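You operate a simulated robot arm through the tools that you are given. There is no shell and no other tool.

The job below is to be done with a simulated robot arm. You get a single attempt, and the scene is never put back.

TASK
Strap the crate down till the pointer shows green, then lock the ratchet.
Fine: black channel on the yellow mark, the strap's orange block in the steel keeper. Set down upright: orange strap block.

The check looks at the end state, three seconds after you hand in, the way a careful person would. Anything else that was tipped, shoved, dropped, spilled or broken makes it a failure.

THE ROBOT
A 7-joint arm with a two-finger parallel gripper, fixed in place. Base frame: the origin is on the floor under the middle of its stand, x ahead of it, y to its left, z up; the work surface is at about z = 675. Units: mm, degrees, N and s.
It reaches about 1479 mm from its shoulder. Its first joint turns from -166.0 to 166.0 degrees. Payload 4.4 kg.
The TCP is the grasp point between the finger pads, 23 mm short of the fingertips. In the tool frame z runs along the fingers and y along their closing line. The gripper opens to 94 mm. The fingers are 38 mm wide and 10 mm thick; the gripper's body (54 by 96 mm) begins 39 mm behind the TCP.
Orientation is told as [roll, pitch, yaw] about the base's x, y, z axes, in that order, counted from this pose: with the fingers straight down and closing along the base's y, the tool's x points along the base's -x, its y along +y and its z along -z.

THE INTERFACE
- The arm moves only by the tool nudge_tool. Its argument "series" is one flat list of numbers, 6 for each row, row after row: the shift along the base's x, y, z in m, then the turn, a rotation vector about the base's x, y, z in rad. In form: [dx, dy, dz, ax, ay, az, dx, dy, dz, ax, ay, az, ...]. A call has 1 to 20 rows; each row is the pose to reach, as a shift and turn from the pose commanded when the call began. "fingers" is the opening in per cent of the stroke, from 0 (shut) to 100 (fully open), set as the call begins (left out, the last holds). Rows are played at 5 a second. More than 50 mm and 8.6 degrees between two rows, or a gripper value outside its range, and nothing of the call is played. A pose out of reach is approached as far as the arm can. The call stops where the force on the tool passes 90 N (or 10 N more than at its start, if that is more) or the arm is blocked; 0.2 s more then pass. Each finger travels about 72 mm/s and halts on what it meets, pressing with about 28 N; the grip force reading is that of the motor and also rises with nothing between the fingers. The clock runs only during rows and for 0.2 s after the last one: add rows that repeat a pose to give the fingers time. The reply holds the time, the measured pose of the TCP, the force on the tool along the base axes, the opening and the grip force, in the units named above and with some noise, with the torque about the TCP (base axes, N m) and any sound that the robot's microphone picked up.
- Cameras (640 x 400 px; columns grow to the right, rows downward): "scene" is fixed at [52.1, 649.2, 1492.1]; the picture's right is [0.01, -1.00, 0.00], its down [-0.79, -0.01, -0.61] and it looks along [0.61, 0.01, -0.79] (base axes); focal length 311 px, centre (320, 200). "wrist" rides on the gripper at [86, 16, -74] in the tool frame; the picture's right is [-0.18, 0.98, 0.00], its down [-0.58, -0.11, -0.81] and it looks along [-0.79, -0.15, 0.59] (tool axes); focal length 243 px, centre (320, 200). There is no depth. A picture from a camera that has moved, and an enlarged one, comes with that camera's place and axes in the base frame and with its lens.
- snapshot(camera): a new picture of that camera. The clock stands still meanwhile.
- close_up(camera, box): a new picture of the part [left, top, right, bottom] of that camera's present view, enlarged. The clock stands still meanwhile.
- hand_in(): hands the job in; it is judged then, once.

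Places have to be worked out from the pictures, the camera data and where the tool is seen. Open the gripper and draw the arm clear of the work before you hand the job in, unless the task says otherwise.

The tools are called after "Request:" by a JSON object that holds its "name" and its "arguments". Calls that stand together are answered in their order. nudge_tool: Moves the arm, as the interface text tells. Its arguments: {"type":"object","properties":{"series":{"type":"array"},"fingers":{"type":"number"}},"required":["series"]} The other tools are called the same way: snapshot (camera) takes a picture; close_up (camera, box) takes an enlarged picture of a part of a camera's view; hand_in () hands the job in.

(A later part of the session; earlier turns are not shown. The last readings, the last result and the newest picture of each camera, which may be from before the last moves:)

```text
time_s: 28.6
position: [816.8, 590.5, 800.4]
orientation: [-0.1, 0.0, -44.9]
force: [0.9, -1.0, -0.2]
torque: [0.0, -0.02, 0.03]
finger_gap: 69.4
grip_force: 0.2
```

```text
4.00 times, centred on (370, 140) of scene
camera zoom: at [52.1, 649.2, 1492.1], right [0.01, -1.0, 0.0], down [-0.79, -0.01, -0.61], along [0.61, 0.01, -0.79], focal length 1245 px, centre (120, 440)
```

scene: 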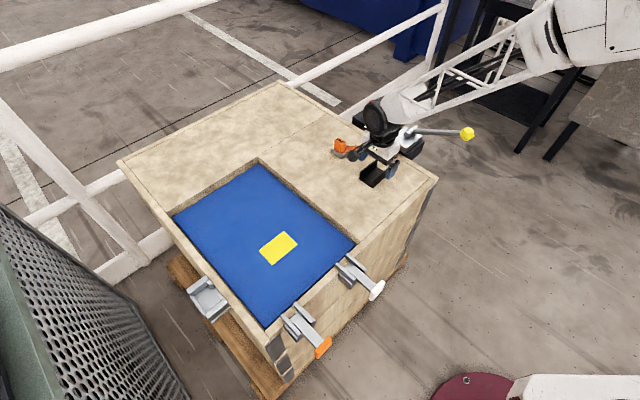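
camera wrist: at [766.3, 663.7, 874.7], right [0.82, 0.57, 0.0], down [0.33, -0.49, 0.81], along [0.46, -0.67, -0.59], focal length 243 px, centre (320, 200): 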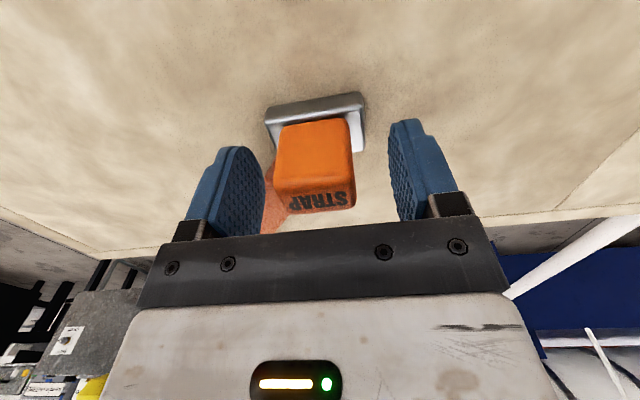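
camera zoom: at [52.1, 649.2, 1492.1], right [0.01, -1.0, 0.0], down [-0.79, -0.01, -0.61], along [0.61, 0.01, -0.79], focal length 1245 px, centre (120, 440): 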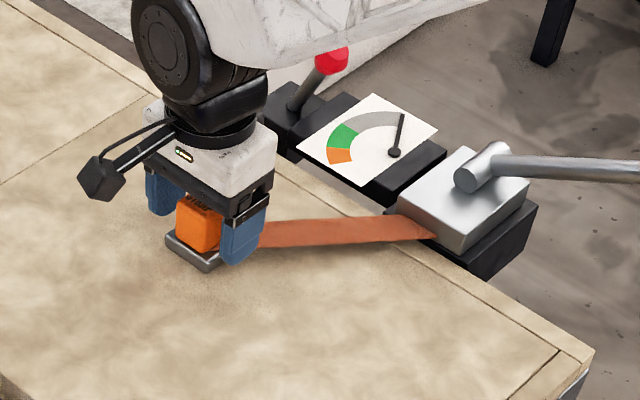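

Fingers flank the block above its foot. Close on it.

Request:
{"name": "nudge_tool", "arguments": {"series": [0, 0, 0, 0, 0, 0, 0, 0, 0, 0, 0, 0, 0, 0, 0, 0, 0, 0, 0, 0, 0, 0, 0, 0], "fingers": 15}}

Request:
{"name": "snapshot", "arguments": {"camera": "wrist"}}

```text
time_s: 29.6
position: [815.3, 590.7, 799.7]
orientation: [0.0, 0.0, -45.0]
force: [0.1, 0.6, -1.4]
torque: [0.0, 0.02, 0.02]
finger_gap: 33.6
grip_force: 27.9
```

```text
taken
camera wrist: at [766.2, 663.7, 874.8], right [0.82, 0.57, 0.0], down [0.33, -0.49, 0.81], along [0.46, -0.67, -0.59], focal length 243 px, centre (320, 200)
```

wrist: 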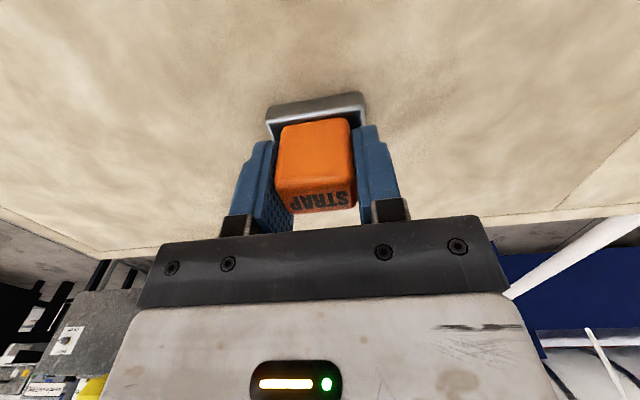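

Gripped (33.6 mm). Lift 50 mm and look at what came along.

Request:
{"name": "nudge_tool", "arguments": {"series": [0, 0, 0.01, 0, 0, 0, 0, 0, 0.02, 0, 0, 0, 0, 0, 0.035, 0, 0, 0, 0, 0, 0.05, 0, 0, 0]}}

Request:
{"name": "snapshot", "arguments": {"camera": "wrist"}}

Request:
{"name": "close_up", "arguments": {"camera": "scene", "box": [310, 90, 430, 190]}}

```text
time_s: 30.6
position: [818.0, 589.6, 849.7]
orientation: [0.0, -0.1, -44.9]
force: [0.2, -0.8, -1.9]
torque: [0.0, 0.01, -0.01]
finger_gap: 33.7
grip_force: 27.9
```

```text
taken
camera wrist: at [766.7, 662.4, 924.6], right [0.82, 0.57, 0.0], down [0.34, -0.49, 0.81], along [0.46, -0.67, -0.59], focal length 243 px, centre (320, 200)
```

wrist: 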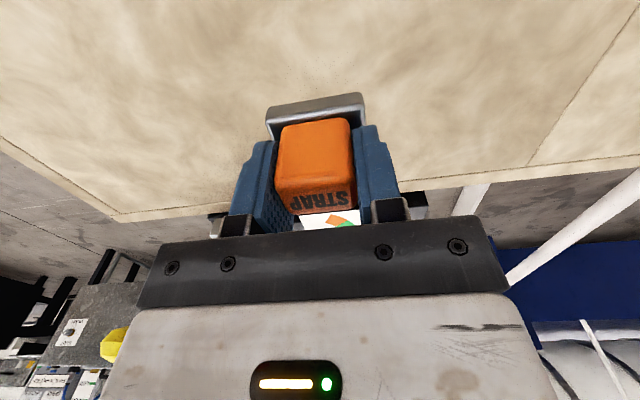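

```text
4.00 times, centred on (370, 140) of scene
camera zoom: at [52.1, 649.2, 1492.1], right [0.01, -1.0, 0.0], down [-0.79, -0.01, -0.61], along [0.61, 0.01, -0.79], focal length 1245 px, centre (120, 440)
```

zoom: 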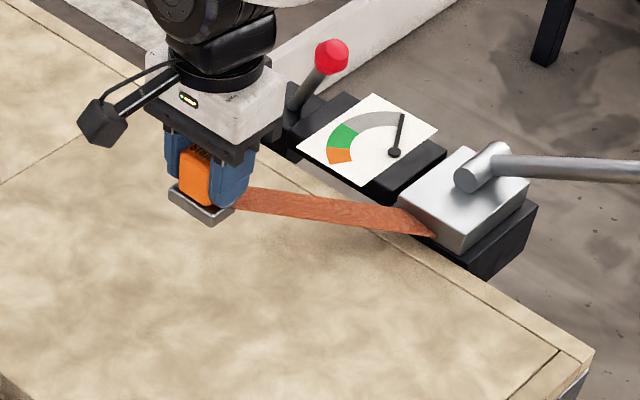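

The steel foot is part of the block (foot ≈50×30 mm), and the strap pays out freely. I raise a bit and bring it onto the strap line (e2≈869) before running along it toward the keeper.

Request:
{"name": "nudge_tool", "arguments": {"series": [0, 0, 0.015, 0, 0, 0, -0.0, 0, 0.03, 0, 0, 0, -0.026, -0.009, 0.035, 0, 0, 0, -0.052, -0.018, 0.035, 0, 0, 0, -0.079, -0.028, 0.035, 0, 0, 0, -0.105, -0.037, 0.035, 0, 0, 0, -0.131, -0.046, 0.035, 0, 0, 0, -0.131, -0.046, 0.035, 0, 0, 0]}}

Request:
{"name": "snapshot", "arguments": {"camera": "scene"}}

```text
time_s: 32.4
position: [686.2, 544.7, 886.4]
orientation: [-0.1, 0.1, -45.0]
force: [0.9, -0.3, -1.4]
torque: [-0.01, 0.03, 0.02]
finger_gap: 33.8
grip_force: 27.6
```

```text
taken
```

scene: 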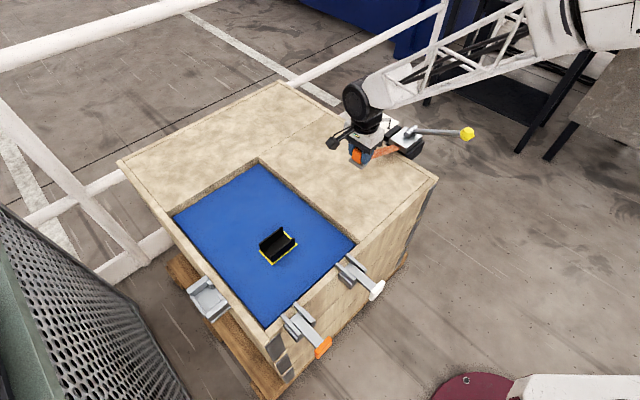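

Drag is small. Run along the strap line to hover above the keeper at (310, 920).

Request:
{"name": "nudge_tool", "arguments": {"series": [-0.025, 0.025, 0, 0, 0, 0, -0.05, 0.05, 0, 0, 0, 0, -0.075, 0.075, 0, 0, 0, 0, -0.1, 0.1, 0, 0, 0, 0, -0.125, 0.125, 0, 0, 0, 0, -0.15, 0.15, 0, 0, 0, 0, -0.175, 0.175, 0, 0, 0, 0, -0.2, 0.2, 0, 0, 0, 0, -0.225, 0.225, 0, 0, 0, 0, -0.25, 0.25, 0, 0, 0, 0, -0.275, 0.275, 0, 0, 0, 0, -0.3, 0.3, 0, 0, 0, 0, -0.325, 0.325, 0, 0, 0, 0, -0.35, 0.35, 0, 0, 0, 0, -0.376, 0.3755, 0, 0, 0, 0, -0.376, 0.3755, 0, 0, 0, 0]}}

Request:
{"name": "snapshot", "arguments": {"camera": "wrist"}}

Request:
{"name": "snapshot", "arguments": {"camera": "scene"}}

Request:
{"name": "close_up", "arguments": {"camera": "scene", "box": [160, 200, 300, 320]}}

```text
time_s: 35.8
position: [308.1, 920.0, 880.3]
orientation: [0.0, 0.0, -44.8]
force: [0.3, -0.9, -0.6]
torque: [-0.01, 0.0, -0.01]
finger_gap: 33.6
grip_force: 27.9
```

```text
taken
camera wrist: at [257.4, 992.8, 955.0], right [0.82, 0.57, 0.0], down [0.33, -0.49, 0.81], along [0.46, -0.67, -0.59], focal length 243 px, centre (320, 200)
```

wrist: 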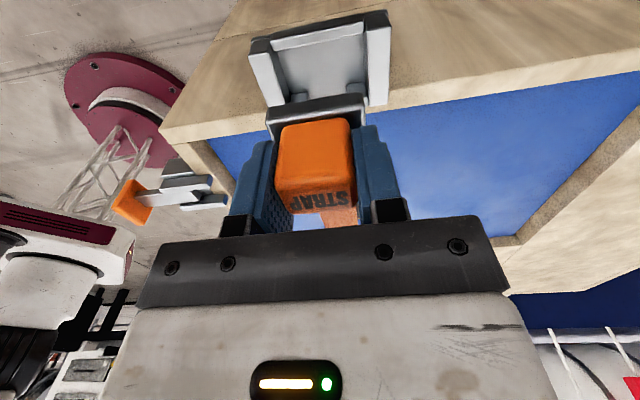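

```text
taken
```

scene: 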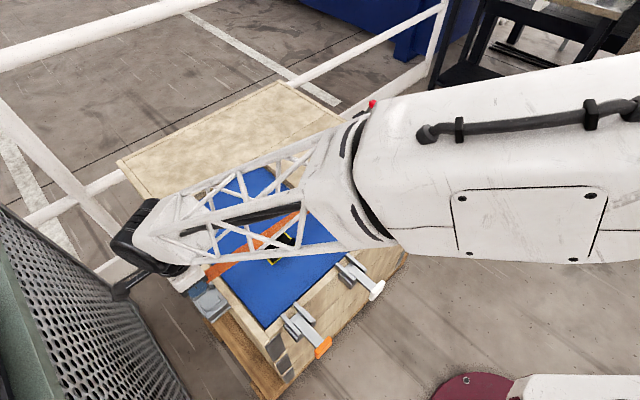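

```text
3.33 times, centred on (230, 260) of scene
camera zoom: at [52.1, 649.2, 1492.1], right [0.01, -1.0, 0.0], down [-0.79, -0.01, -0.61], along [0.61, 0.01, -0.79], focal length 1038 px, centre (620, 0)
```

zoom: 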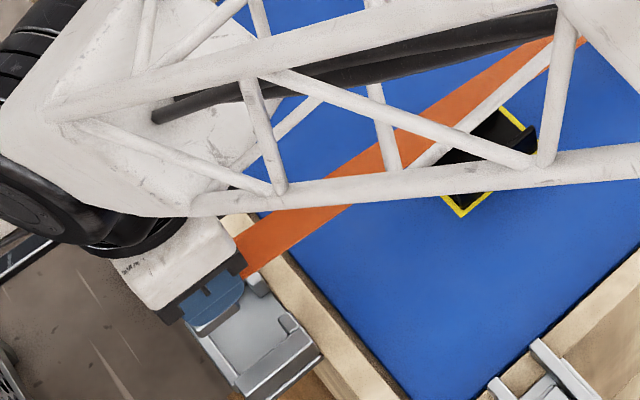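

The block hangs above the keeper area with the strap trailing over the channel. Zoom in to measure keeper vs. foot.

Request:
{"name": "close_up", "arguments": {"camera": "wrist", "box": [220, 0, 420, 160]}}

```text
2.50 times, centred on (320, 80) of wrist
camera zoom: at [257.4, 992.8, 955.0], right [0.82, 0.57, 0.0], down [0.33, -0.49, 0.81], along [0.46, -0.67, -0.59], focal length 606 px, centre (320, 500)
```

zoom: 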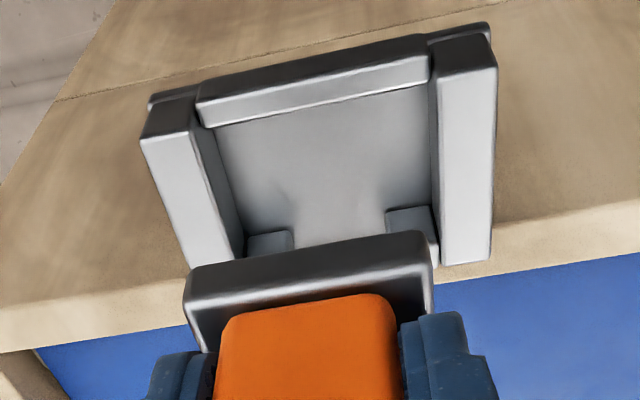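

Measured relative to camera: pocket spans e1 −110…−69, foot front at −71, so I shift −3 mm along e1 and +2.3 mm along e2, and lower to just above the keeper walls.

Request:
{"name": "nudge_tool", "arguments": {"series": [0.0037, -0.0005, 0, 0, 0, 0, 0.0037, -0.0005, -0.018, 0, 0, 0, 0.0037, -0.0005, -0.036, 0, 0, 0, 0.0037, -0.0005, -0.053, 0, 0, 0, 0.0037, -0.0005, -0.053, 0, 0, 0]}}

Request:
{"name": "close_up", "arguments": {"camera": "wrist", "box": [220, 0, 420, 160]}}

Request:
{"name": "close_up", "arguments": {"camera": "scene", "box": [160, 230, 260, 320]}}

```text
time_s: 37.0
position: [311.7, 919.5, 829.5]
orientation: [0.0, 0.1, -45.0]
force: [0.5, 0.2, 0.1]
torque: [-0.01, -0.01, 0.02]
finger_gap: 34.0
grip_force: 27.6
```

```text
2.50 times, centred on (320, 80) of wrist
camera zoom: at [261.4, 991.9, 904.7], right [0.82, 0.57, 0.0], down [0.33, -0.49, 0.81], along [0.46, -0.67, -0.59], focal length 606 px, centre (320, 500)
```

zoom: 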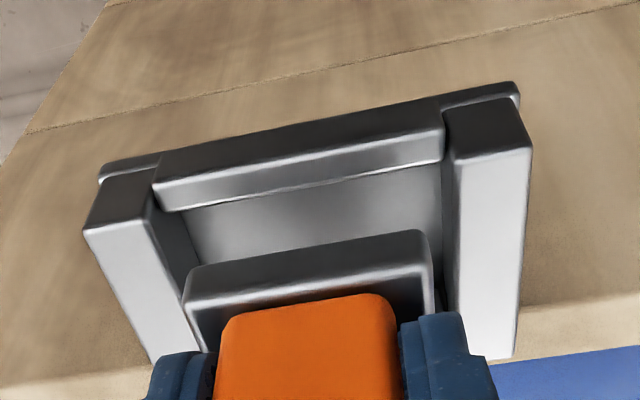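

```text
4.44 times, centred on (210, 275) of scene
camera zoom: at [52.1, 649.2, 1492.1], right [0.01, -1.0, 0.0], down [-0.79, -0.01, -0.61], along [0.61, 0.01, -0.79], focal length 1384 px, centre (809, -133)
```

zoom: 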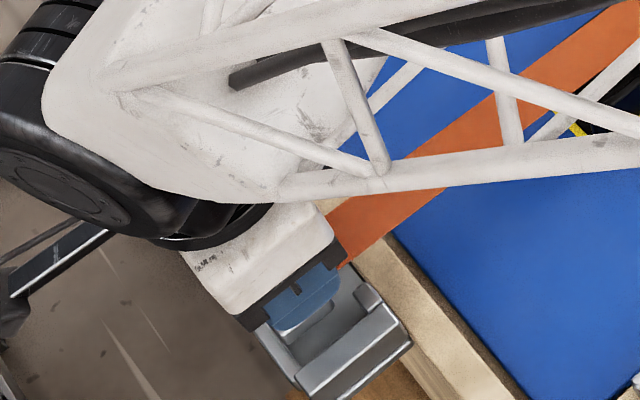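

Foot is well centred over the pocket (≈4.5 / 6.4 mm clearance along e1, centred on e2). Lower 25 mm then finish in small steps.

Request:
{"name": "nudge_tool", "arguments": {"series": [0, 0, -0.008, 0, 0, 0, 0, 0, -0.016, 0, 0, 0, 0, 0, -0.024, 0, 0, 0, 0, 0, -0.024, 0, 0, 0]}}

Request:
{"name": "close_up", "arguments": {"camera": "wrist", "box": [200, 20, 440, 220]}}

```text
time_s: 38.0
position: [312.9, 920.8, 807.8]
orientation: [0.0, 0.0, -45.0]
force: [-0.7, -0.1, -1.6]
torque: [-0.01, -0.04, 0.02]
finger_gap: 33.6
grip_force: 28.2
```

```text
2.00 times, centred on (320, 120) of wrist
camera zoom: at [262.3, 992.9, 882.1], right [0.82, 0.57, 0.0], down [0.33, -0.49, 0.81], along [0.46, -0.66, -0.59], focal length 485 px, centre (320, 360)
```

zoom: 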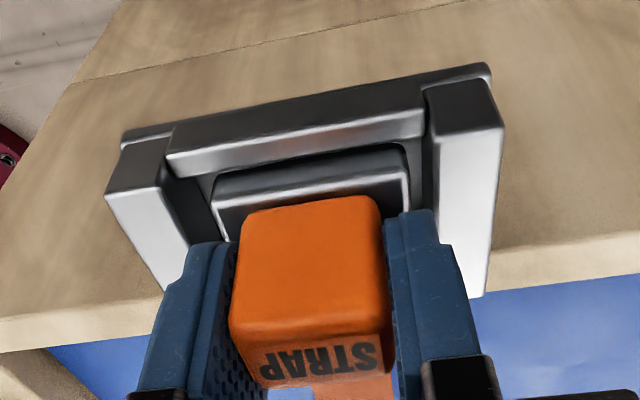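

Block is entering the pocket without contact. Continue down in small steps until the floor is felt.

Request:
{"name": "nudge_tool", "arguments": {"series": [0, 0, -0.002, 0, 0, 0, 0, 0, -0.004, 0, 0, 0, 0, 0, -0.006, 0, 0, 0, 0, 0, -0.006, 0, 0, 0]}}

Request:
{"name": "close_up", "arguments": {"camera": "wrist", "box": [200, 20, 440, 220]}}

```text
time_s: 39.0
position: [313.9, 918.9, 803.8]
orientation: [0.2, 0.0, -45.0]
force: [0.2, -4.4, 16.2]
torque: [-0.54, 0.01, -0.06]
finger_gap: 33.7
grip_force: 28.1
```

```text
2.00 times, centred on (320, 120) of wrist
camera zoom: at [263.1, 992.6, 877.8], right [0.82, 0.57, 0.0], down [0.33, -0.49, 0.81], along [0.46, -0.66, -0.59], focal length 485 px, centre (320, 360)
```

zoom: 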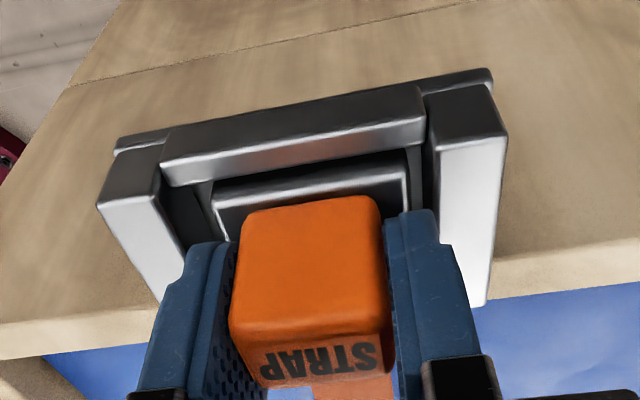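

Contact (16 N) came ~4 mm earlier than expected, located at the −e1/−e2 side — possibly a finger edge on a nub or the floor itself. Raise 4 mm, shift +2 mm along e1, and lower again to discriminate.

Request:
{"name": "nudge_tool", "arguments": {"series": [0, 0, 0.004, 0, 0, 0, -0.0014, 0.0014, 0.004, 0, 0, 0, -0.0014, 0.0014, 0.002, 0, 0, 0, -0.0014, 0.0014, 0.001, 0, 0, 0, -0.0014, 0.0014, 0.001, 0, 0, 0]}}

Request:
{"name": "close_up", "arguments": {"camera": "wrist", "box": [220, 40, 420, 200]}}

Request:
{"name": "close_up", "arguments": {"camera": "scene", "box": [180, 250, 240, 310]}}

```text
time_s: 40.2
position: [311.8, 920.6, 802.8]
orientation: [0.1, 0.1, -45.1]
force: [3.9, -1.6, -1.2]
torque: [-0.05, -0.1, -0.08]
finger_gap: 33.9
grip_force: 28.6
```

```text
2.50 times, centred on (320, 120) of wrist
camera zoom: at [261.2, 993.0, 877.6], right [0.82, 0.57, 0.0], down [0.33, -0.49, 0.81], along [0.46, -0.67, -0.59], focal length 606 px, centre (320, 400)
```

zoom: 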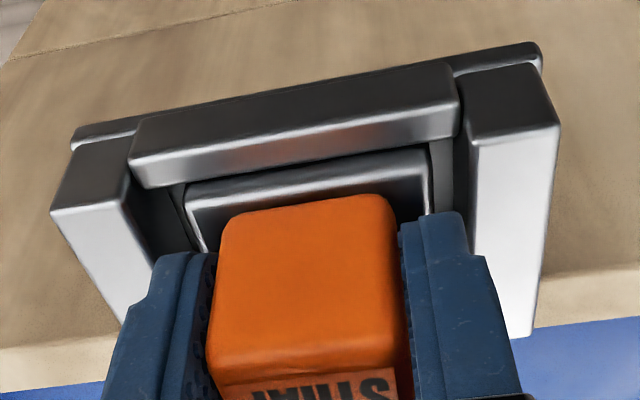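

```text
6.67 times, centred on (210, 280) of scene
camera zoom: at [52.1, 649.2, 1492.1], right [0.01, -1.0, 0.0], down [-0.79, -0.01, -0.61], along [0.61, 0.01, -0.79], focal length 2076 px, centre (1053, -333)
```

zoom: 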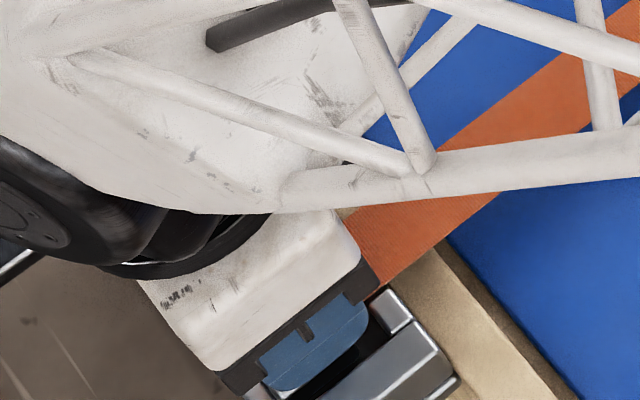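

Vertical contact is gone at the same height, so it was a finger edge on the nub. Keep lowering gently.

Request:
{"name": "nudge_tool", "arguments": {"series": [0, 0, -0.001, 0, 0, 0, 0, 0, -0.002, 0, 0, 0, 0, 0, -0.002, 0, 0, 0]}}

```text
time_s: 41.0
position: [310.5, 920.6, 800.3]
orientation: [0.1, -0.1, -45.0]
force: [5.3, -7.1, 0.7]
torque: [-0.21, -0.18, 0.02]
finger_gap: 33.9
grip_force: 27.7
```

A lateral −e1 force (~9 N) acts at the foot level — likely foot brushing the outer wall. Back off 1 mm in −e1 and lower 1 mm more.

Request:
{"name": "nudge_tool", "arguments": {"series": [0.0007, -0.0007, 0, 0, 0, 0, 0.0007, -0.0007, -0.001, 0, 0, 0, 0.0007, -0.0007, -0.001, 0, 0, 0]}}

Request:
{"name": "close_up", "arguments": {"camera": "wrist", "box": [220, 40, 420, 200]}}

```text
time_s: 41.8
position: [311.4, 919.8, 800.2]
orientation: [0.0, 0.0, -44.9]
force: [-1.9, 0.8, -1.4]
torque: [0.05, 0.04, -0.01]
finger_gap: 33.5
grip_force: 27.5
```

```text
2.50 times, centred on (320, 120) of wrist
camera zoom: at [261.7, 992.4, 874.4], right [0.82, 0.57, 0.0], down [0.33, -0.49, 0.81], along [0.46, -0.66, -0.59], focal length 606 px, centre (320, 400)
```

zoom: 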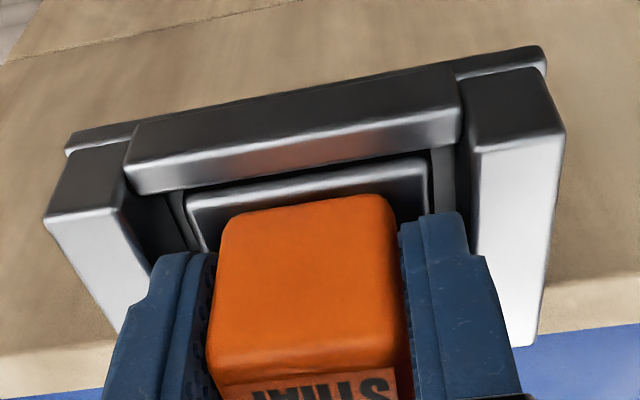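

No forces now at z≈800. Lower further 1 mm at a time.

Request:
{"name": "nudge_tool", "arguments": {"series": [0, 0, -0.001, 0, 0, 0, 0, 0, -0.001, 0, 0, 0]}}

Request:
{"name": "nudge_tool", "arguments": {"series": [0, 0, -0.001, 0, 0, 0, 0, 0, -0.001, 0, 0, 0]}}

Request:
{"name": "nudge_tool", "arguments": {"series": [0, 0, -0.001, 0, 0, 0, 0, 0, -0.001, 0, 0, 0]}}

```text
time_s: 42.4
position: [312.8, 918.7, 799.1]
orientation: [0.0, 0.1, -45.0]
force: [0.7, 0.5, -0.7]
torque: [-0.01, 0.03, -0.03]
finger_gap: 33.4
grip_force: 29.1
```

```text
time_s: 43.0
position: [313.6, 919.9, 797.8]
orientation: [-0.1, 0.0, -44.9]
force: [-5.2, 4.7, 1.6]
torque: [-0.01, 0.08, -0.12]
finger_gap: 33.9
grip_force: 28.0
```

```text
time_s: 43.6
position: [311.8, 919.0, 796.6]
orientation: [0.1, 0.0, -45.0]
force: [-1.2, 0.2, 0.0]
torque: [0.02, 0.03, -0.01]
finger_gap: 33.7
grip_force: 27.6
```

Still no floor contact at z≈796.6; check the picture before going further.

Request:
{"name": "close_up", "arguments": {"camera": "wrist", "box": [220, 40, 420, 200]}}

Request:
{"name": "close_up", "arguments": {"camera": "scene", "box": [180, 250, 240, 310]}}

```text
2.50 times, centred on (320, 120) of wrist
camera zoom: at [261.2, 992.3, 870.8], right [0.82, 0.57, 0.0], down [0.33, -0.49, 0.81], along [0.46, -0.67, -0.59], focal length 606 px, centre (320, 400)
```

zoom: 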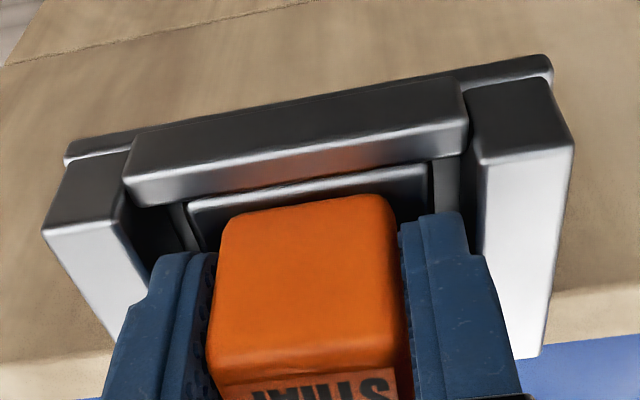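

```text
6.67 times, centred on (210, 280) of scene
camera zoom: at [52.1, 649.2, 1492.1], right [0.01, -1.0, 0.0], down [-0.79, -0.01, -0.61], along [0.61, 0.01, -0.79], focal length 2076 px, centre (1053, -333)
```

zoom: 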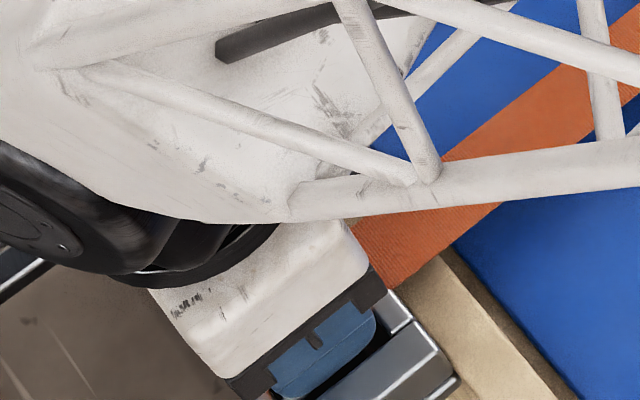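

The foot is now below the outer wall's rim and free. Continue in 1 mm steps.

Request:
{"name": "nudge_tool", "arguments": {"series": [0, 0, -0.001, 0, 0, 0, 0, 0, -0.002, 0, 0, 0, 0, 0, -0.002, 0, 0, 0]}}

Request:
{"name": "nudge_tool", "arguments": {"series": [0, 0, -0.001, 0, 0, 0, 0, 0, -0.002, 0, 0, 0, 0, 0, -0.002, 0, 0, 0]}}

```text
time_s: 44.4
position: [312.5, 919.1, 795.7]
orientation: [0.1, 0.0, -44.9]
force: [-6.2, -1.7, 20.2]
torque: [-0.04, 0.2, 0.02]
finger_gap: 34.2
grip_force: 28.0
```

```text
time_s: 45.2
position: [311.6, 919.9, 792.6]
orientation: [0.1, 0.0, -44.9]
force: [-3.9, 4.5, 18.7]
torque: [0.19, 0.14, -0.11]
finger_gap: 33.8
grip_force: 27.9
```

Vertical force now ~19 N and steady—either on the floor with the fingers slipping or a friction contact. Look.

Request:
{"name": "close_up", "arguments": {"camera": "wrist", "box": [220, 40, 420, 200]}}

Request:
{"name": "snapshot", "arguments": {"camera": "wrist"}}

```text
2.50 times, centred on (320, 120) of wrist
camera zoom: at [261.7, 992.4, 867.9], right [0.82, 0.57, 0.0], down [0.33, -0.49, 0.81], along [0.46, -0.66, -0.59], focal length 606 px, centre (320, 400)
```

zoom: 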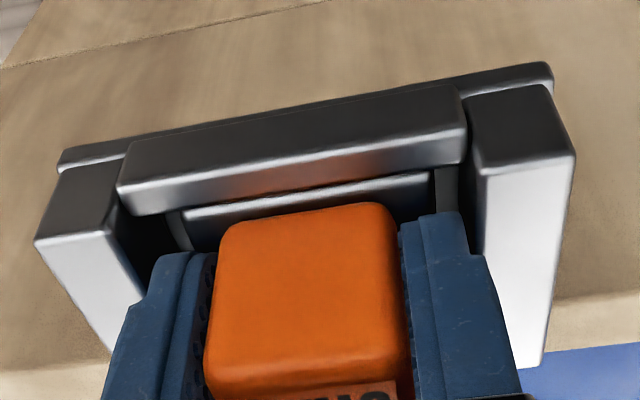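

```text
taken
camera wrist: at [261.7, 992.4, 867.9], right [0.82, 0.57, 0.0], down [0.33, -0.49, 0.81], along [0.46, -0.66, -0.59], focal length 243 px, centre (320, 200)
```

wrist: 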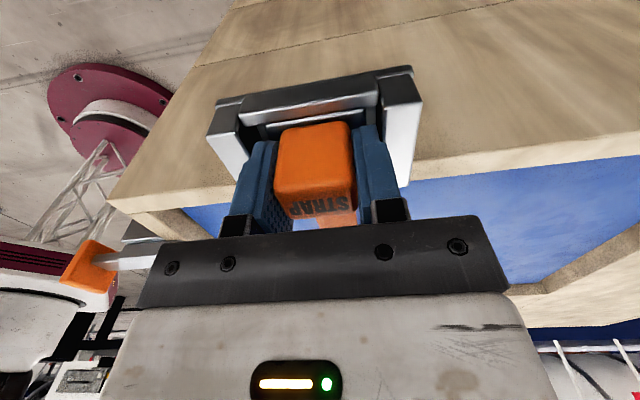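

The block slid up slightly in the fingers, so it is seated on the keeper floor (z≈753). Open just to 42 mm (fingers remain clear of the side walls) and check.

Request:
{"name": "nudge_tool", "arguments": {"series": [0, 0, 0.001, 0, 0, 0, 0, 0, 0.002, 0, 0, 0, 0, 0, 0.002, 0, 0, 0], "fingers": 45}}

Request:
{"name": "close_up", "arguments": {"camera": "wrist", "box": [220, 40, 420, 200]}}

```text
time_s: 46.0
position: [312.0, 918.9, 793.7]
orientation: [-0.1, 0.0, -45.0]
force: [-20.3, 40.9, -20.5]
torque: [1.82, 0.01, -0.69]
finger_gap: 37.8
grip_force: 0.0
```

```text
2.50 times, centred on (320, 120) of wrist
camera zoom: at [260.6, 991.4, 867.6], right [0.82, 0.57, 0.0], down [0.34, -0.49, 0.81], along [0.46, -0.67, -0.59], focal length 606 px, centre (320, 400)
```

zoom: 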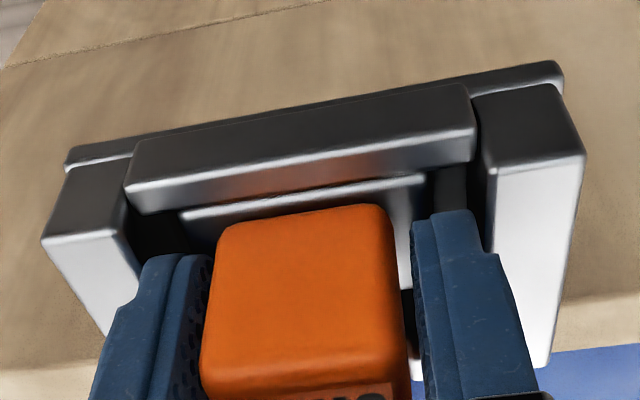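

A lateral push of ~43 N toward +e1 on the −e2 finger means it is wedged against a nub. I ease +3 mm along e1 to relieve it.

Request:
{"name": "nudge_tool", "arguments": {"series": [-0.0007, 0.0007, 0, 0, 0, 0, -0.0014, 0.0014, 0, 0, 0, 0, -0.0021, 0.0021, 0, 0, 0, 0, -0.0021, 0.0021, 0, 0, 0, 0]}}

Request:
{"name": "close_up", "arguments": {"camera": "wrist", "box": [220, 40, 420, 200]}}

```text
time_s: 47.0
position: [311.3, 920.7, 795.1]
orientation: [0.1, 0.0, -45.0]
force: [-0.4, -5.3, -0.1]
torque: [-0.09, -0.02, -0.14]
finger_gap: 40.8
grip_force: 0.2
```

```text
2.50 times, centred on (320, 120) of wrist
camera zoom: at [260.3, 993.7, 869.5], right [0.82, 0.57, 0.0], down [0.33, -0.49, 0.81], along [0.46, -0.67, -0.59], focal length 606 px, centre (320, 400)
```

zoom: 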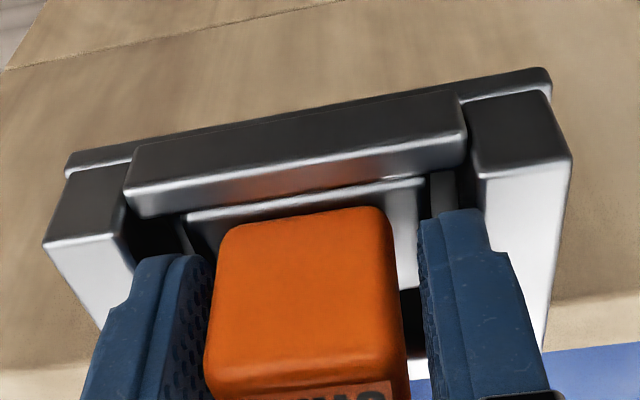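

Relieved; fingers are open to 40.8 mm. Raise straight up slowly and verify that the block stays.

Request:
{"name": "nudge_tool", "arguments": {"series": [0, 0, 0.003, 0, 0, 0, 0, 0, 0.006, 0, 0, 0, 0, 0, 0.01, 0, 0, 0, 0, 0, 0.015, 0, 0, 0]}}

Request:
{"name": "close_up", "arguments": {"camera": "wrist", "box": [200, 20, 440, 220]}}

```text
time_s: 48.0
position: [310.1, 921.3, 810.3]
orientation: [0.0, 0.0, -45.0]
force: [0.6, -0.3, 0.5]
torque: [0.0, 0.01, -0.02]
finger_gap: 42.3
grip_force: 0.0
```

```text
2.00 times, centred on (320, 120) of wrist
camera zoom: at [259.8, 994.3, 885.0], right [0.82, 0.57, 0.0], down [0.33, -0.49, 0.81], along [0.46, -0.66, -0.59], focal length 485 px, centre (320, 360)
```

zoom: 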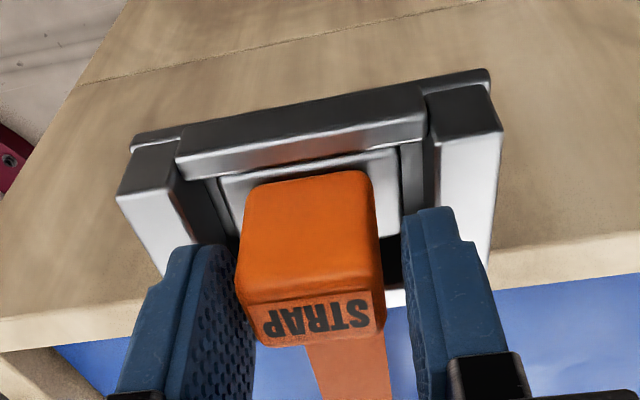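

The block stays seated in the keeper. Raise further and back off along +e1 to inspect the whole.

Request:
{"name": "nudge_tool", "arguments": {"series": [0, 0, 0.02, 0, 0, 0, 0, 0, 0.04, 0, 0, 0, -0.015, 0.015, 0.06, 0, 0, 0, -0.035, 0.035, 0.07, 0, 0, 0]}}

Request:
{"name": "close_up", "arguments": {"camera": "wrist", "box": [200, 20, 440, 220]}}

Request:
{"name": "snapshot", "arguments": {"camera": "wrist"}}

Request:
{"name": "snapshot", "arguments": {"camera": "scene"}}

```text
time_s: 49.0
position: [277.9, 953.6, 879.9]
orientation: [0.0, 0.0, -45.0]
force: [0.2, 0.4, 0.7]
torque: [-0.02, -0.01, -0.02]
finger_gap: 42.4
grip_force: 0.0
```

```text
2.00 times, centred on (320, 120) of wrist
camera zoom: at [227.1, 1026.3, 955.7], right [0.82, 0.57, 0.0], down [0.33, -0.49, 0.81], along [0.46, -0.66, -0.59], focal length 485 px, centre (320, 360)
```

zoom: 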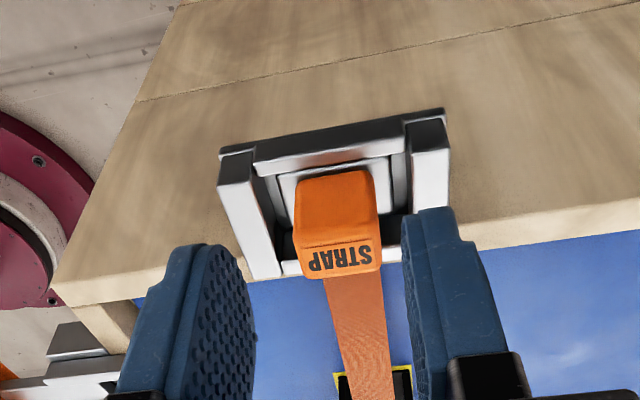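

```text
taken
camera wrist: at [227.1, 1026.3, 955.7], right [0.82, 0.57, 0.0], down [0.33, -0.49, 0.81], along [0.46, -0.66, -0.59], focal length 243 px, centre (320, 200)
```

wrist: 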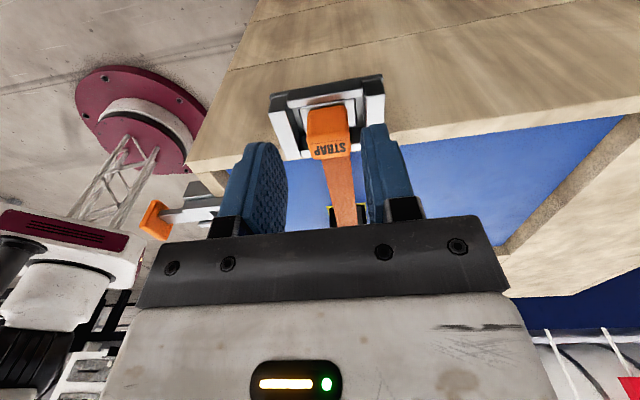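

```text
taken
```

scene: 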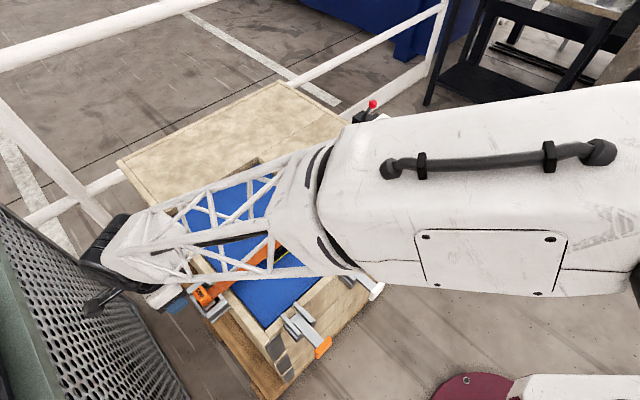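

Block sits upright in the keeper, strap runs through the channel. Now to the ratchet: I raise, travel to the handle side and turn the tool to yaw +45° (fingers closing along the handle's hinge axis e1).

Request:
{"name": "nudge_tool", "arguments": {"series": [0, 0, 0.045, 0, 0, 0, 0, 0, 0.09, 0, 0, 0, 0, 0, 0.12, 0, 0, 0]}}

Request:
{"name": "nudge_tool", "arguments": {"series": [0.022, -0.039, 0, 0, 0, 0.0785, 0.044, -0.077, 0, 0, 0, 0.157, 0.067, -0.116, 0, 0, 0, 0.2356, 0.089, -0.155, 0, 0, 0, 0.314, 0.111, -0.194, 0, 0, 0, 0.3927, 0.133, -0.232, 0, 0, 0, 0.471, 0.155, -0.271, 0, 0, 0, 0.55, 0.178, -0.31, 0, 0, 0, 0.628, 0.2, -0.348, 0, 0, 0, 0.707, 0.222, -0.387, 0, 0, 0, 0.785, 0.244, -0.426, 0, 0, 0, 0.864, 0.266, -0.464, 0, 0, 0, 0.942, 0.289, -0.503, 0, 0, 0, 1.021, 0.311, -0.542, 0, 0, 0, 1.0996, 0.333, -0.58, 0, 0, 0, 1.178, 0.355, -0.619, 0, 0, 0, 1.257, 0.377, -0.658, 0, 0, 0, 1.335, 0.4, -0.697, 0, 0, 0, 1.414, 0.422, -0.735, 0, 0, 0, 1.4923, 0.444, -0.774, 0, 0, 0, 1.5708]}}

Request:
{"name": "snapshot", "arguments": {"camera": "wrist"}}

Request:
{"name": "snapshot", "arguments": {"camera": "scene"}}

```text
time_s: 49.8
position: [278.2, 956.5, 1000.2]
orientation: [-0.1, 0.1, -44.8]
force: [1.0, -0.2, -0.7]
torque: [-0.01, 0.0, 0.01]
finger_gap: 42.1
grip_force: 0.0
```

```text
time_s: 54.0
position: [726.2, 178.4, 1000.2]
orientation: [0.0, 0.1, 45.1]
force: [0.2, -0.7, -0.5]
torque: [0.04, 0.0, 0.01]
finger_gap: 41.9
grip_force: 0.0
```

```text
taken
camera wrist: at [650.5, 128.7, 1075.6], right [-0.57, 0.82, 0.0], down [0.49, 0.34, 0.81], along [0.66, 0.46, -0.59], focal length 243 px, centre (320, 200)
```

wrist: 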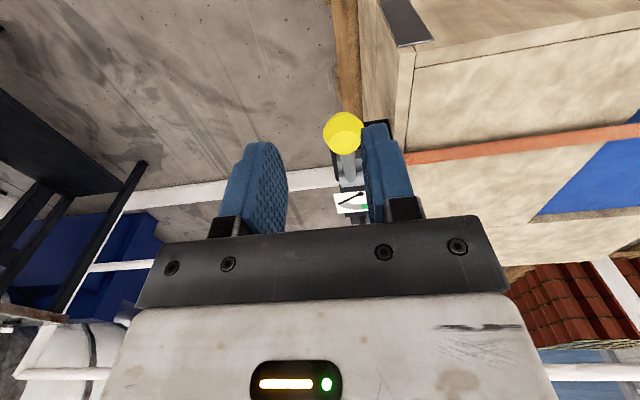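

```text
taken
```

scene: 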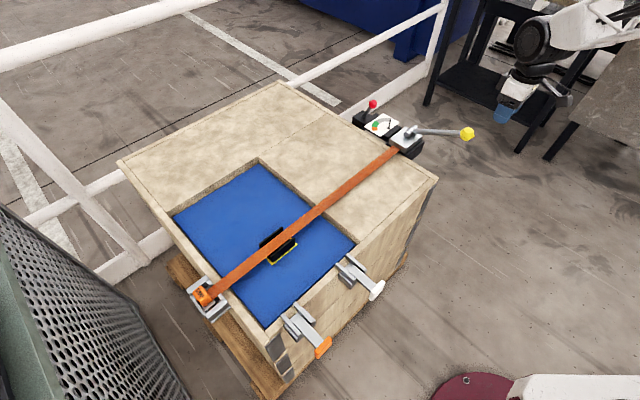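

The strap is laid. Check channel, keeper and gauge in enlarged scene views.

Request:
{"name": "close_up", "arguments": {"camera": "scene", "box": [170, 210, 330, 330]}}

Request:
{"name": "close_up", "arguments": {"camera": "scene", "box": [340, 85, 490, 185]}}

Request:
{"name": "close_up", "arguments": {"camera": "wrist", "box": [280, 60, 440, 230]}}

```text
3.33 times, centred on (250, 270) of scene
camera zoom: at [52.1, 649.2, 1492.1], right [0.01, -1.0, 0.0], down [-0.79, -0.01, -0.61], along [0.61, 0.01, -0.79], focal length 1038 px, centre (553, -33)
```

zoom: 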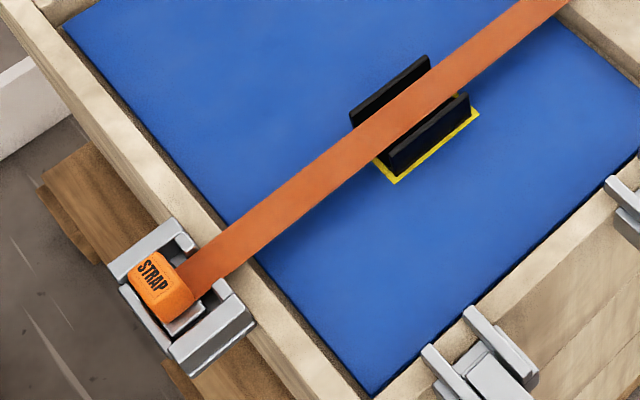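

```text
4.00 times, centred on (415, 135) of scene
camera zoom: at [52.1, 649.2, 1492.1], right [0.01, -1.0, 0.0], down [-0.79, -0.01, -0.61], along [0.61, 0.01, -0.79], focal length 1245 px, centre (-60, 460)
```

zoom: 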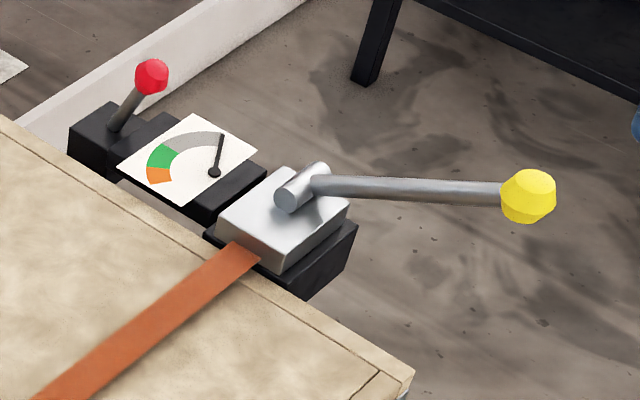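

```text
2.35 times, centred on (360, 145) of wrist
camera zoom: at [650.5, 128.7, 1075.6], right [-0.57, 0.82, 0.0], down [0.49, 0.34, 0.81], along [0.66, 0.46, -0.59], focal length 571 px, centre (226, 329)
```

zoom: 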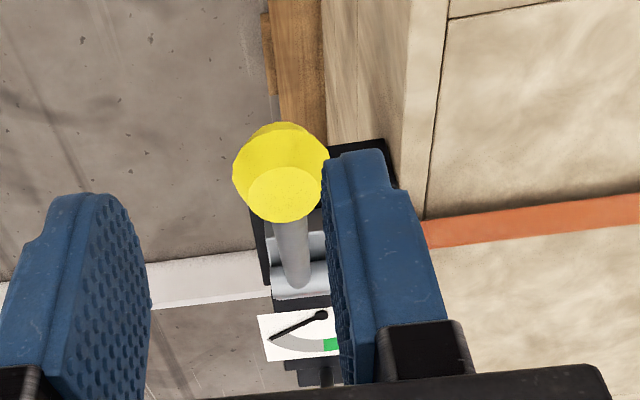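

Ball ≈ (760, 229, 893), hub ≈ (881, 350, 798): lever radius ~196 mm, now ~29° above horizontal, swinging in the e2–z plane. I hover above the ball with fingers open.

Request:
{"name": "nudge_tool", "arguments": {"series": [0.012, 0.017, 0, 0, 0, 0, 0.023, 0.034, -0.01, 0, 0, 0, 0.034, 0.0506, -0.02, 0, 0, 0, 0.034, 0.0506, -0.035, 0, 0, 0, 0.034, 0.0506, -0.035, 0, 0, 0], "fingers": 75}}

Request:
{"name": "snapshot", "arguments": {"camera": "wrist"}}

Request:
{"name": "close_up", "arguments": {"camera": "scene", "box": [360, 80, 510, 190]}}

```text
time_s: 55.2
position: [754.5, 232.0, 962.5]
orientation: [0.0, 0.0, 45.1]
force: [0.3, -0.1, 0.5]
torque: [-0.01, 0.0, -0.02]
finger_gap: 70.5
grip_force: 0.1
```

```text
taken
camera wrist: at [681.7, 181.6, 1038.0], right [-0.57, 0.82, 0.0], down [0.49, 0.33, 0.81], along [0.66, 0.46, -0.59], focal length 243 px, centre (320, 200)
```

wrist: 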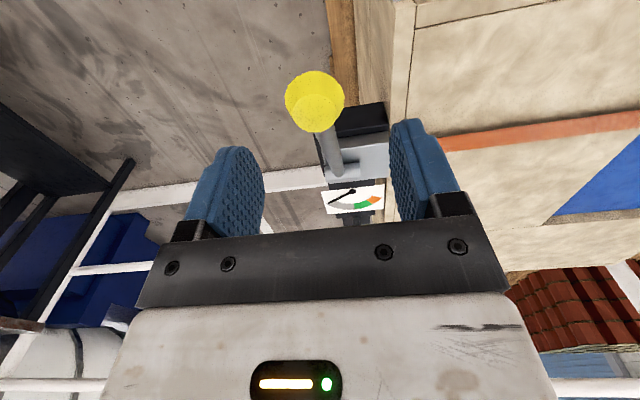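

```text
3.64 times, centred on (435, 135) of scene
camera zoom: at [52.1, 649.2, 1492.1], right [0.01, -1.0, 0.0], down [-0.79, -0.01, -0.61], along [0.61, 0.01, -0.79], focal length 1132 px, centre (-98, 436)
```

zoom: 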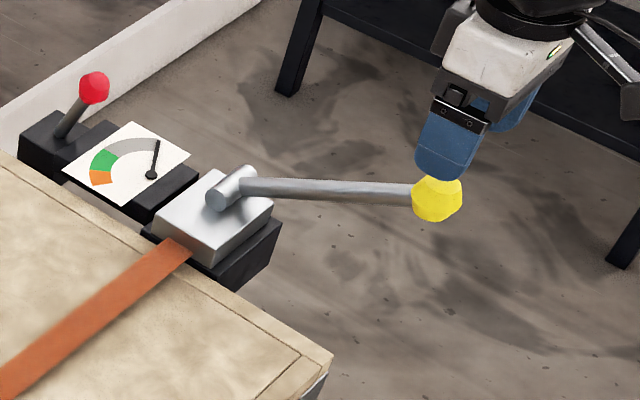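

Ball at ≈ (757, 229, 893). Align and descend around it.

Request:
{"name": "nudge_tool", "arguments": {"series": [0.0028, -0.0025, 0, 0, 0, 0, 0.0028, -0.0025, -0.02, 0, 0, 0, 0.0028, -0.0025, -0.04, 0, 0, 0, 0.0028, -0.0025, -0.055, 0, 0, 0, 0.0028, -0.0025, -0.067, 0, 0, 0, 0.0028, -0.0025, -0.067, 0, 0, 0]}}

Request:
{"name": "snapshot", "arguments": {"camera": "wrist"}}

Request:
{"name": "close_up", "arguments": {"camera": "scene", "box": [360, 80, 510, 190]}}

```text
time_s: 56.6
position: [758.2, 231.0, 897.4]
orientation: [0.1, 0.0, 45.0]
force: [-0.3, 0.4, 0.3]
torque: [-0.01, -0.02, 0.0]
finger_gap: 70.3
grip_force: 0.1
```

```text
taken
camera wrist: at [684.3, 181.1, 971.8], right [-0.57, 0.82, 0.0], down [0.49, 0.33, 0.81], along [0.67, 0.46, -0.59], focal length 243 px, centre (320, 200)
```

wrist: 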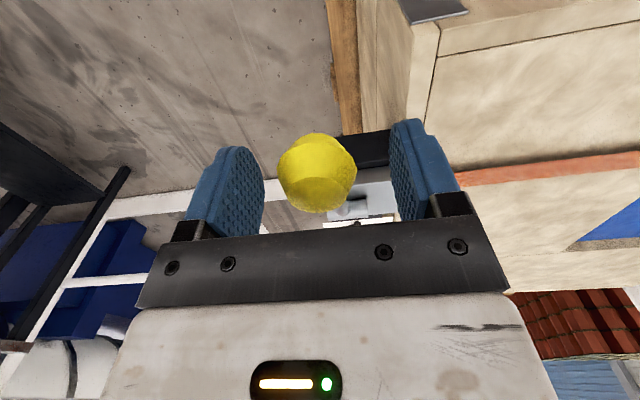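

```text
3.64 times, centred on (435, 135) of scene
camera zoom: at [52.1, 649.2, 1492.1], right [0.01, -1.0, 0.0], down [-0.79, -0.01, -0.61], along [0.61, 0.01, -0.79], focal length 1132 px, centre (-98, 436)
```

zoom: 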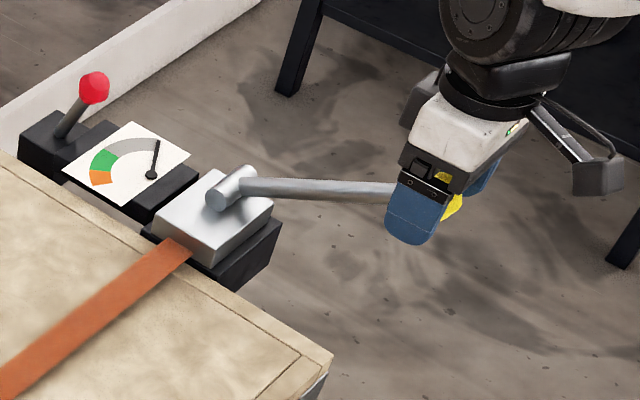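

The ball lies between the fingers. Close on it.

Request:
{"name": "nudge_tool", "arguments": {"series": [0, 0, 0, 0, 0, 0, 0, 0, 0, 0, 0, 0, 0, 0, 0, 0, 0, 0, 0, 0, 0, 0, 0, 0], "fingers": 10}}

Request:
{"name": "snapshot", "arguments": {"camera": "wrist"}}

```text
time_s: 57.6
position: [759.5, 230.9, 897.3]
orientation: [-0.1, 0.0, 45.1]
force: [47.3, -39.4, -11.6]
torque: [-0.29, -0.24, -0.07]
finger_gap: 39.4
grip_force: 44.8
```

```text
taken
camera wrist: at [685.4, 179.9, 971.9], right [-0.56, 0.83, 0.0], down [0.49, 0.33, 0.81], along [0.67, 0.46, -0.59], focal length 243 px, centre (320, 200)
```

wrist: 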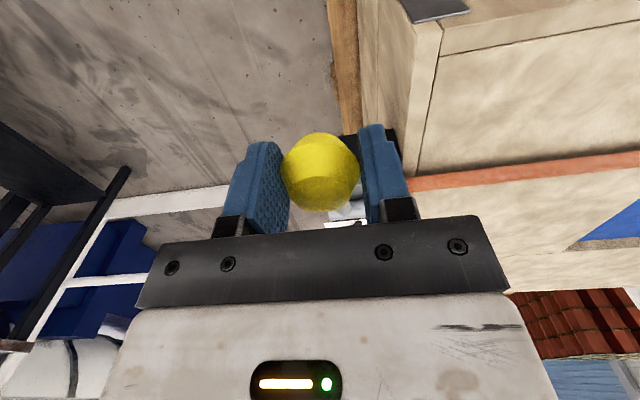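

There's ~60 N lateral load toward −e1: the grip is slightly off-centre. Shift 2 mm along −e1 to relax it.

Request:
{"name": "nudge_tool", "arguments": {"series": [0.0007, -0.0007, 0, 0, 0, 0, 0.0014, -0.0014, 0, 0, 0, 0, 0.0014, -0.0014, 0, 0, 0, 0]}}

```text
time_s: 58.4
position: [758.4, 228.5, 896.7]
orientation: [0.0, 0.0, 45.1]
force: [39.9, -13.8, -2.5]
torque: [0.29, -0.68, 0.04]
finger_gap: 39.2
grip_force: 45.3
```

Load decreasing; shift another 2 mm along −e1.

Request:
{"name": "nudge_tool", "arguments": {"series": [0.0007, -0.0007, 0, 0, 0, 0, 0.0014, -0.0014, 0, 0, 0, 0, 0.0014, -0.0014, 0, 0, 0, 0]}}

Request:
{"name": "snapshot", "arguments": {"camera": "wrist"}}

```text
time_s: 59.2
position: [759.0, 228.1, 896.4]
orientation: [0.1, 0.1, 45.1]
force: [-11.0, 31.8, 3.4]
torque: [1.09, -0.73, -0.04]
finger_gap: 39.6
grip_force: 44.9
```

```text
taken
camera wrist: at [685.3, 179.1, 971.1], right [-0.57, 0.82, 0.0], down [0.49, 0.34, 0.81], along [0.66, 0.46, -0.59], focal length 243 px, centre (320, 200)
```

wrist: 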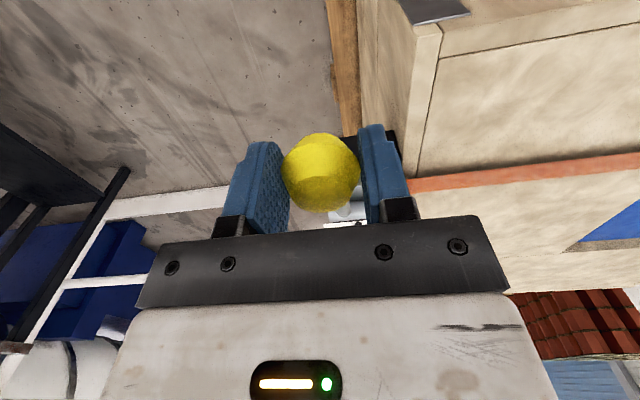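

Slight overshoot (+30 N); relax by ~1 mm and start raising the handle about the hub by ~10°, watching forces.

Request:
{"name": "nudge_tool", "arguments": {"series": [-0.0004, 0.001, 0, 0, 0, 0, 0.003, 0.0045, 0.0076, 0, 0, 0, 0.0065, 0.0079, 0.0152, 0, 0, 0, 0.0102, 0.0116, 0.0222, 0, 0, 0, 0.0139, 0.0153, 0.029, 0, 0, 0]}}

Request:
{"name": "close_up", "arguments": {"camera": "scene", "box": [350, 70, 510, 190]}}

```text
time_s: 60.4
position: [775.5, 242.7, 928.6]
orientation: [-0.2, -0.2, 45.0]
force: [-1.2, -0.3, 6.6]
torque: [-0.05, 0.05, -0.04]
finger_gap: 9.6
grip_force: 0.1
```

```text
3.33 times, centred on (430, 130) of scene
camera zoom: at [52.1, 649.2, 1492.1], right [0.01, -1.0, 0.0], down [-0.79, -0.01, -0.61], along [0.61, 0.01, -0.79], focal length 1038 px, centre (-47, 433)
```

zoom: 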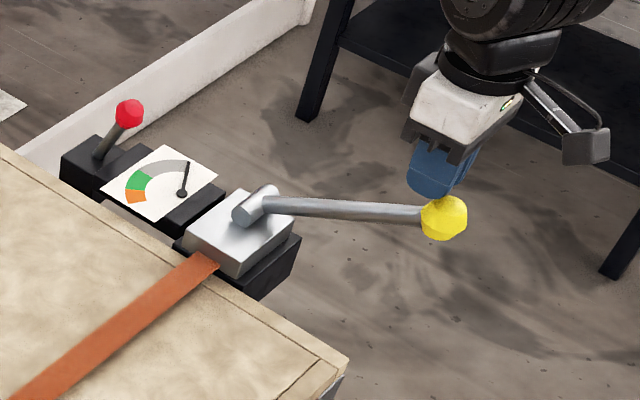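

The fingers slipped off upward and the handle did not move, so it resists being raised by friction grip. I'll reopen, straddle the ball, and test gently whether it goes downward by pressing with the palm.

Request:
{"name": "nudge_tool", "arguments": {"series": [0, 0, 0.02, 0, 0, 0, -0.008, -0.007, 0.035, 0, 0, 0, -0.0164, -0.0147, 0.035, 0, 0, 0, -0.0164, -0.0147, 0.035, 0, 0, 0], "fingers": 75}}

Request:
{"name": "snapshot", "arguments": {"camera": "wrist"}}

Request:
{"name": "close_up", "arguments": {"camera": "wrist", "box": [240, 40, 420, 240]}}

```text
time_s: 61.4
position: [759.4, 229.9, 961.9]
orientation: [0.0, 0.0, 45.1]
force: [0.2, -0.9, -0.5]
torque: [-0.05, -0.03, 0.01]
finger_gap: 70.4
grip_force: 0.0
```

```text
taken
camera wrist: at [685.7, 180.8, 1036.9], right [-0.57, 0.82, 0.0], down [0.49, 0.33, 0.81], along [0.66, 0.46, -0.59], focal length 243 px, centre (320, 200)
```

wrist: 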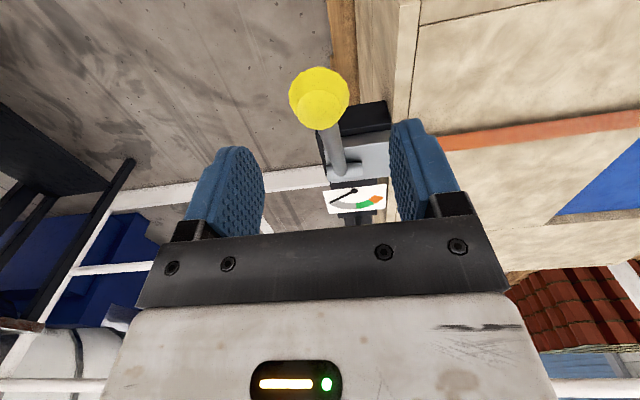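

```text
2.00 times, centred on (330, 140) of wrist
camera zoom: at [685.7, 180.8, 1036.9], right [-0.57, 0.82, 0.0], down [0.49, 0.33, 0.81], along [0.66, 0.46, -0.59], focal length 485 px, centre (300, 320)
```

zoom: 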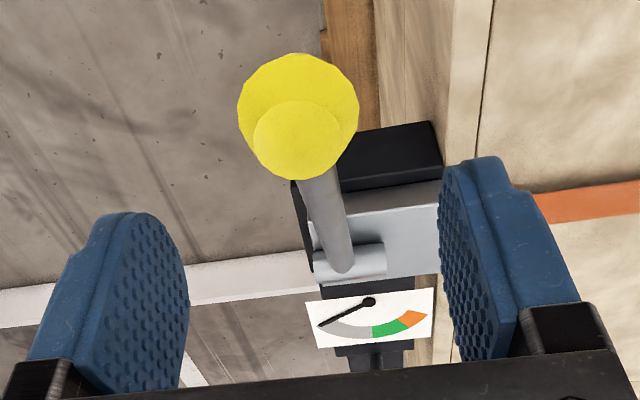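

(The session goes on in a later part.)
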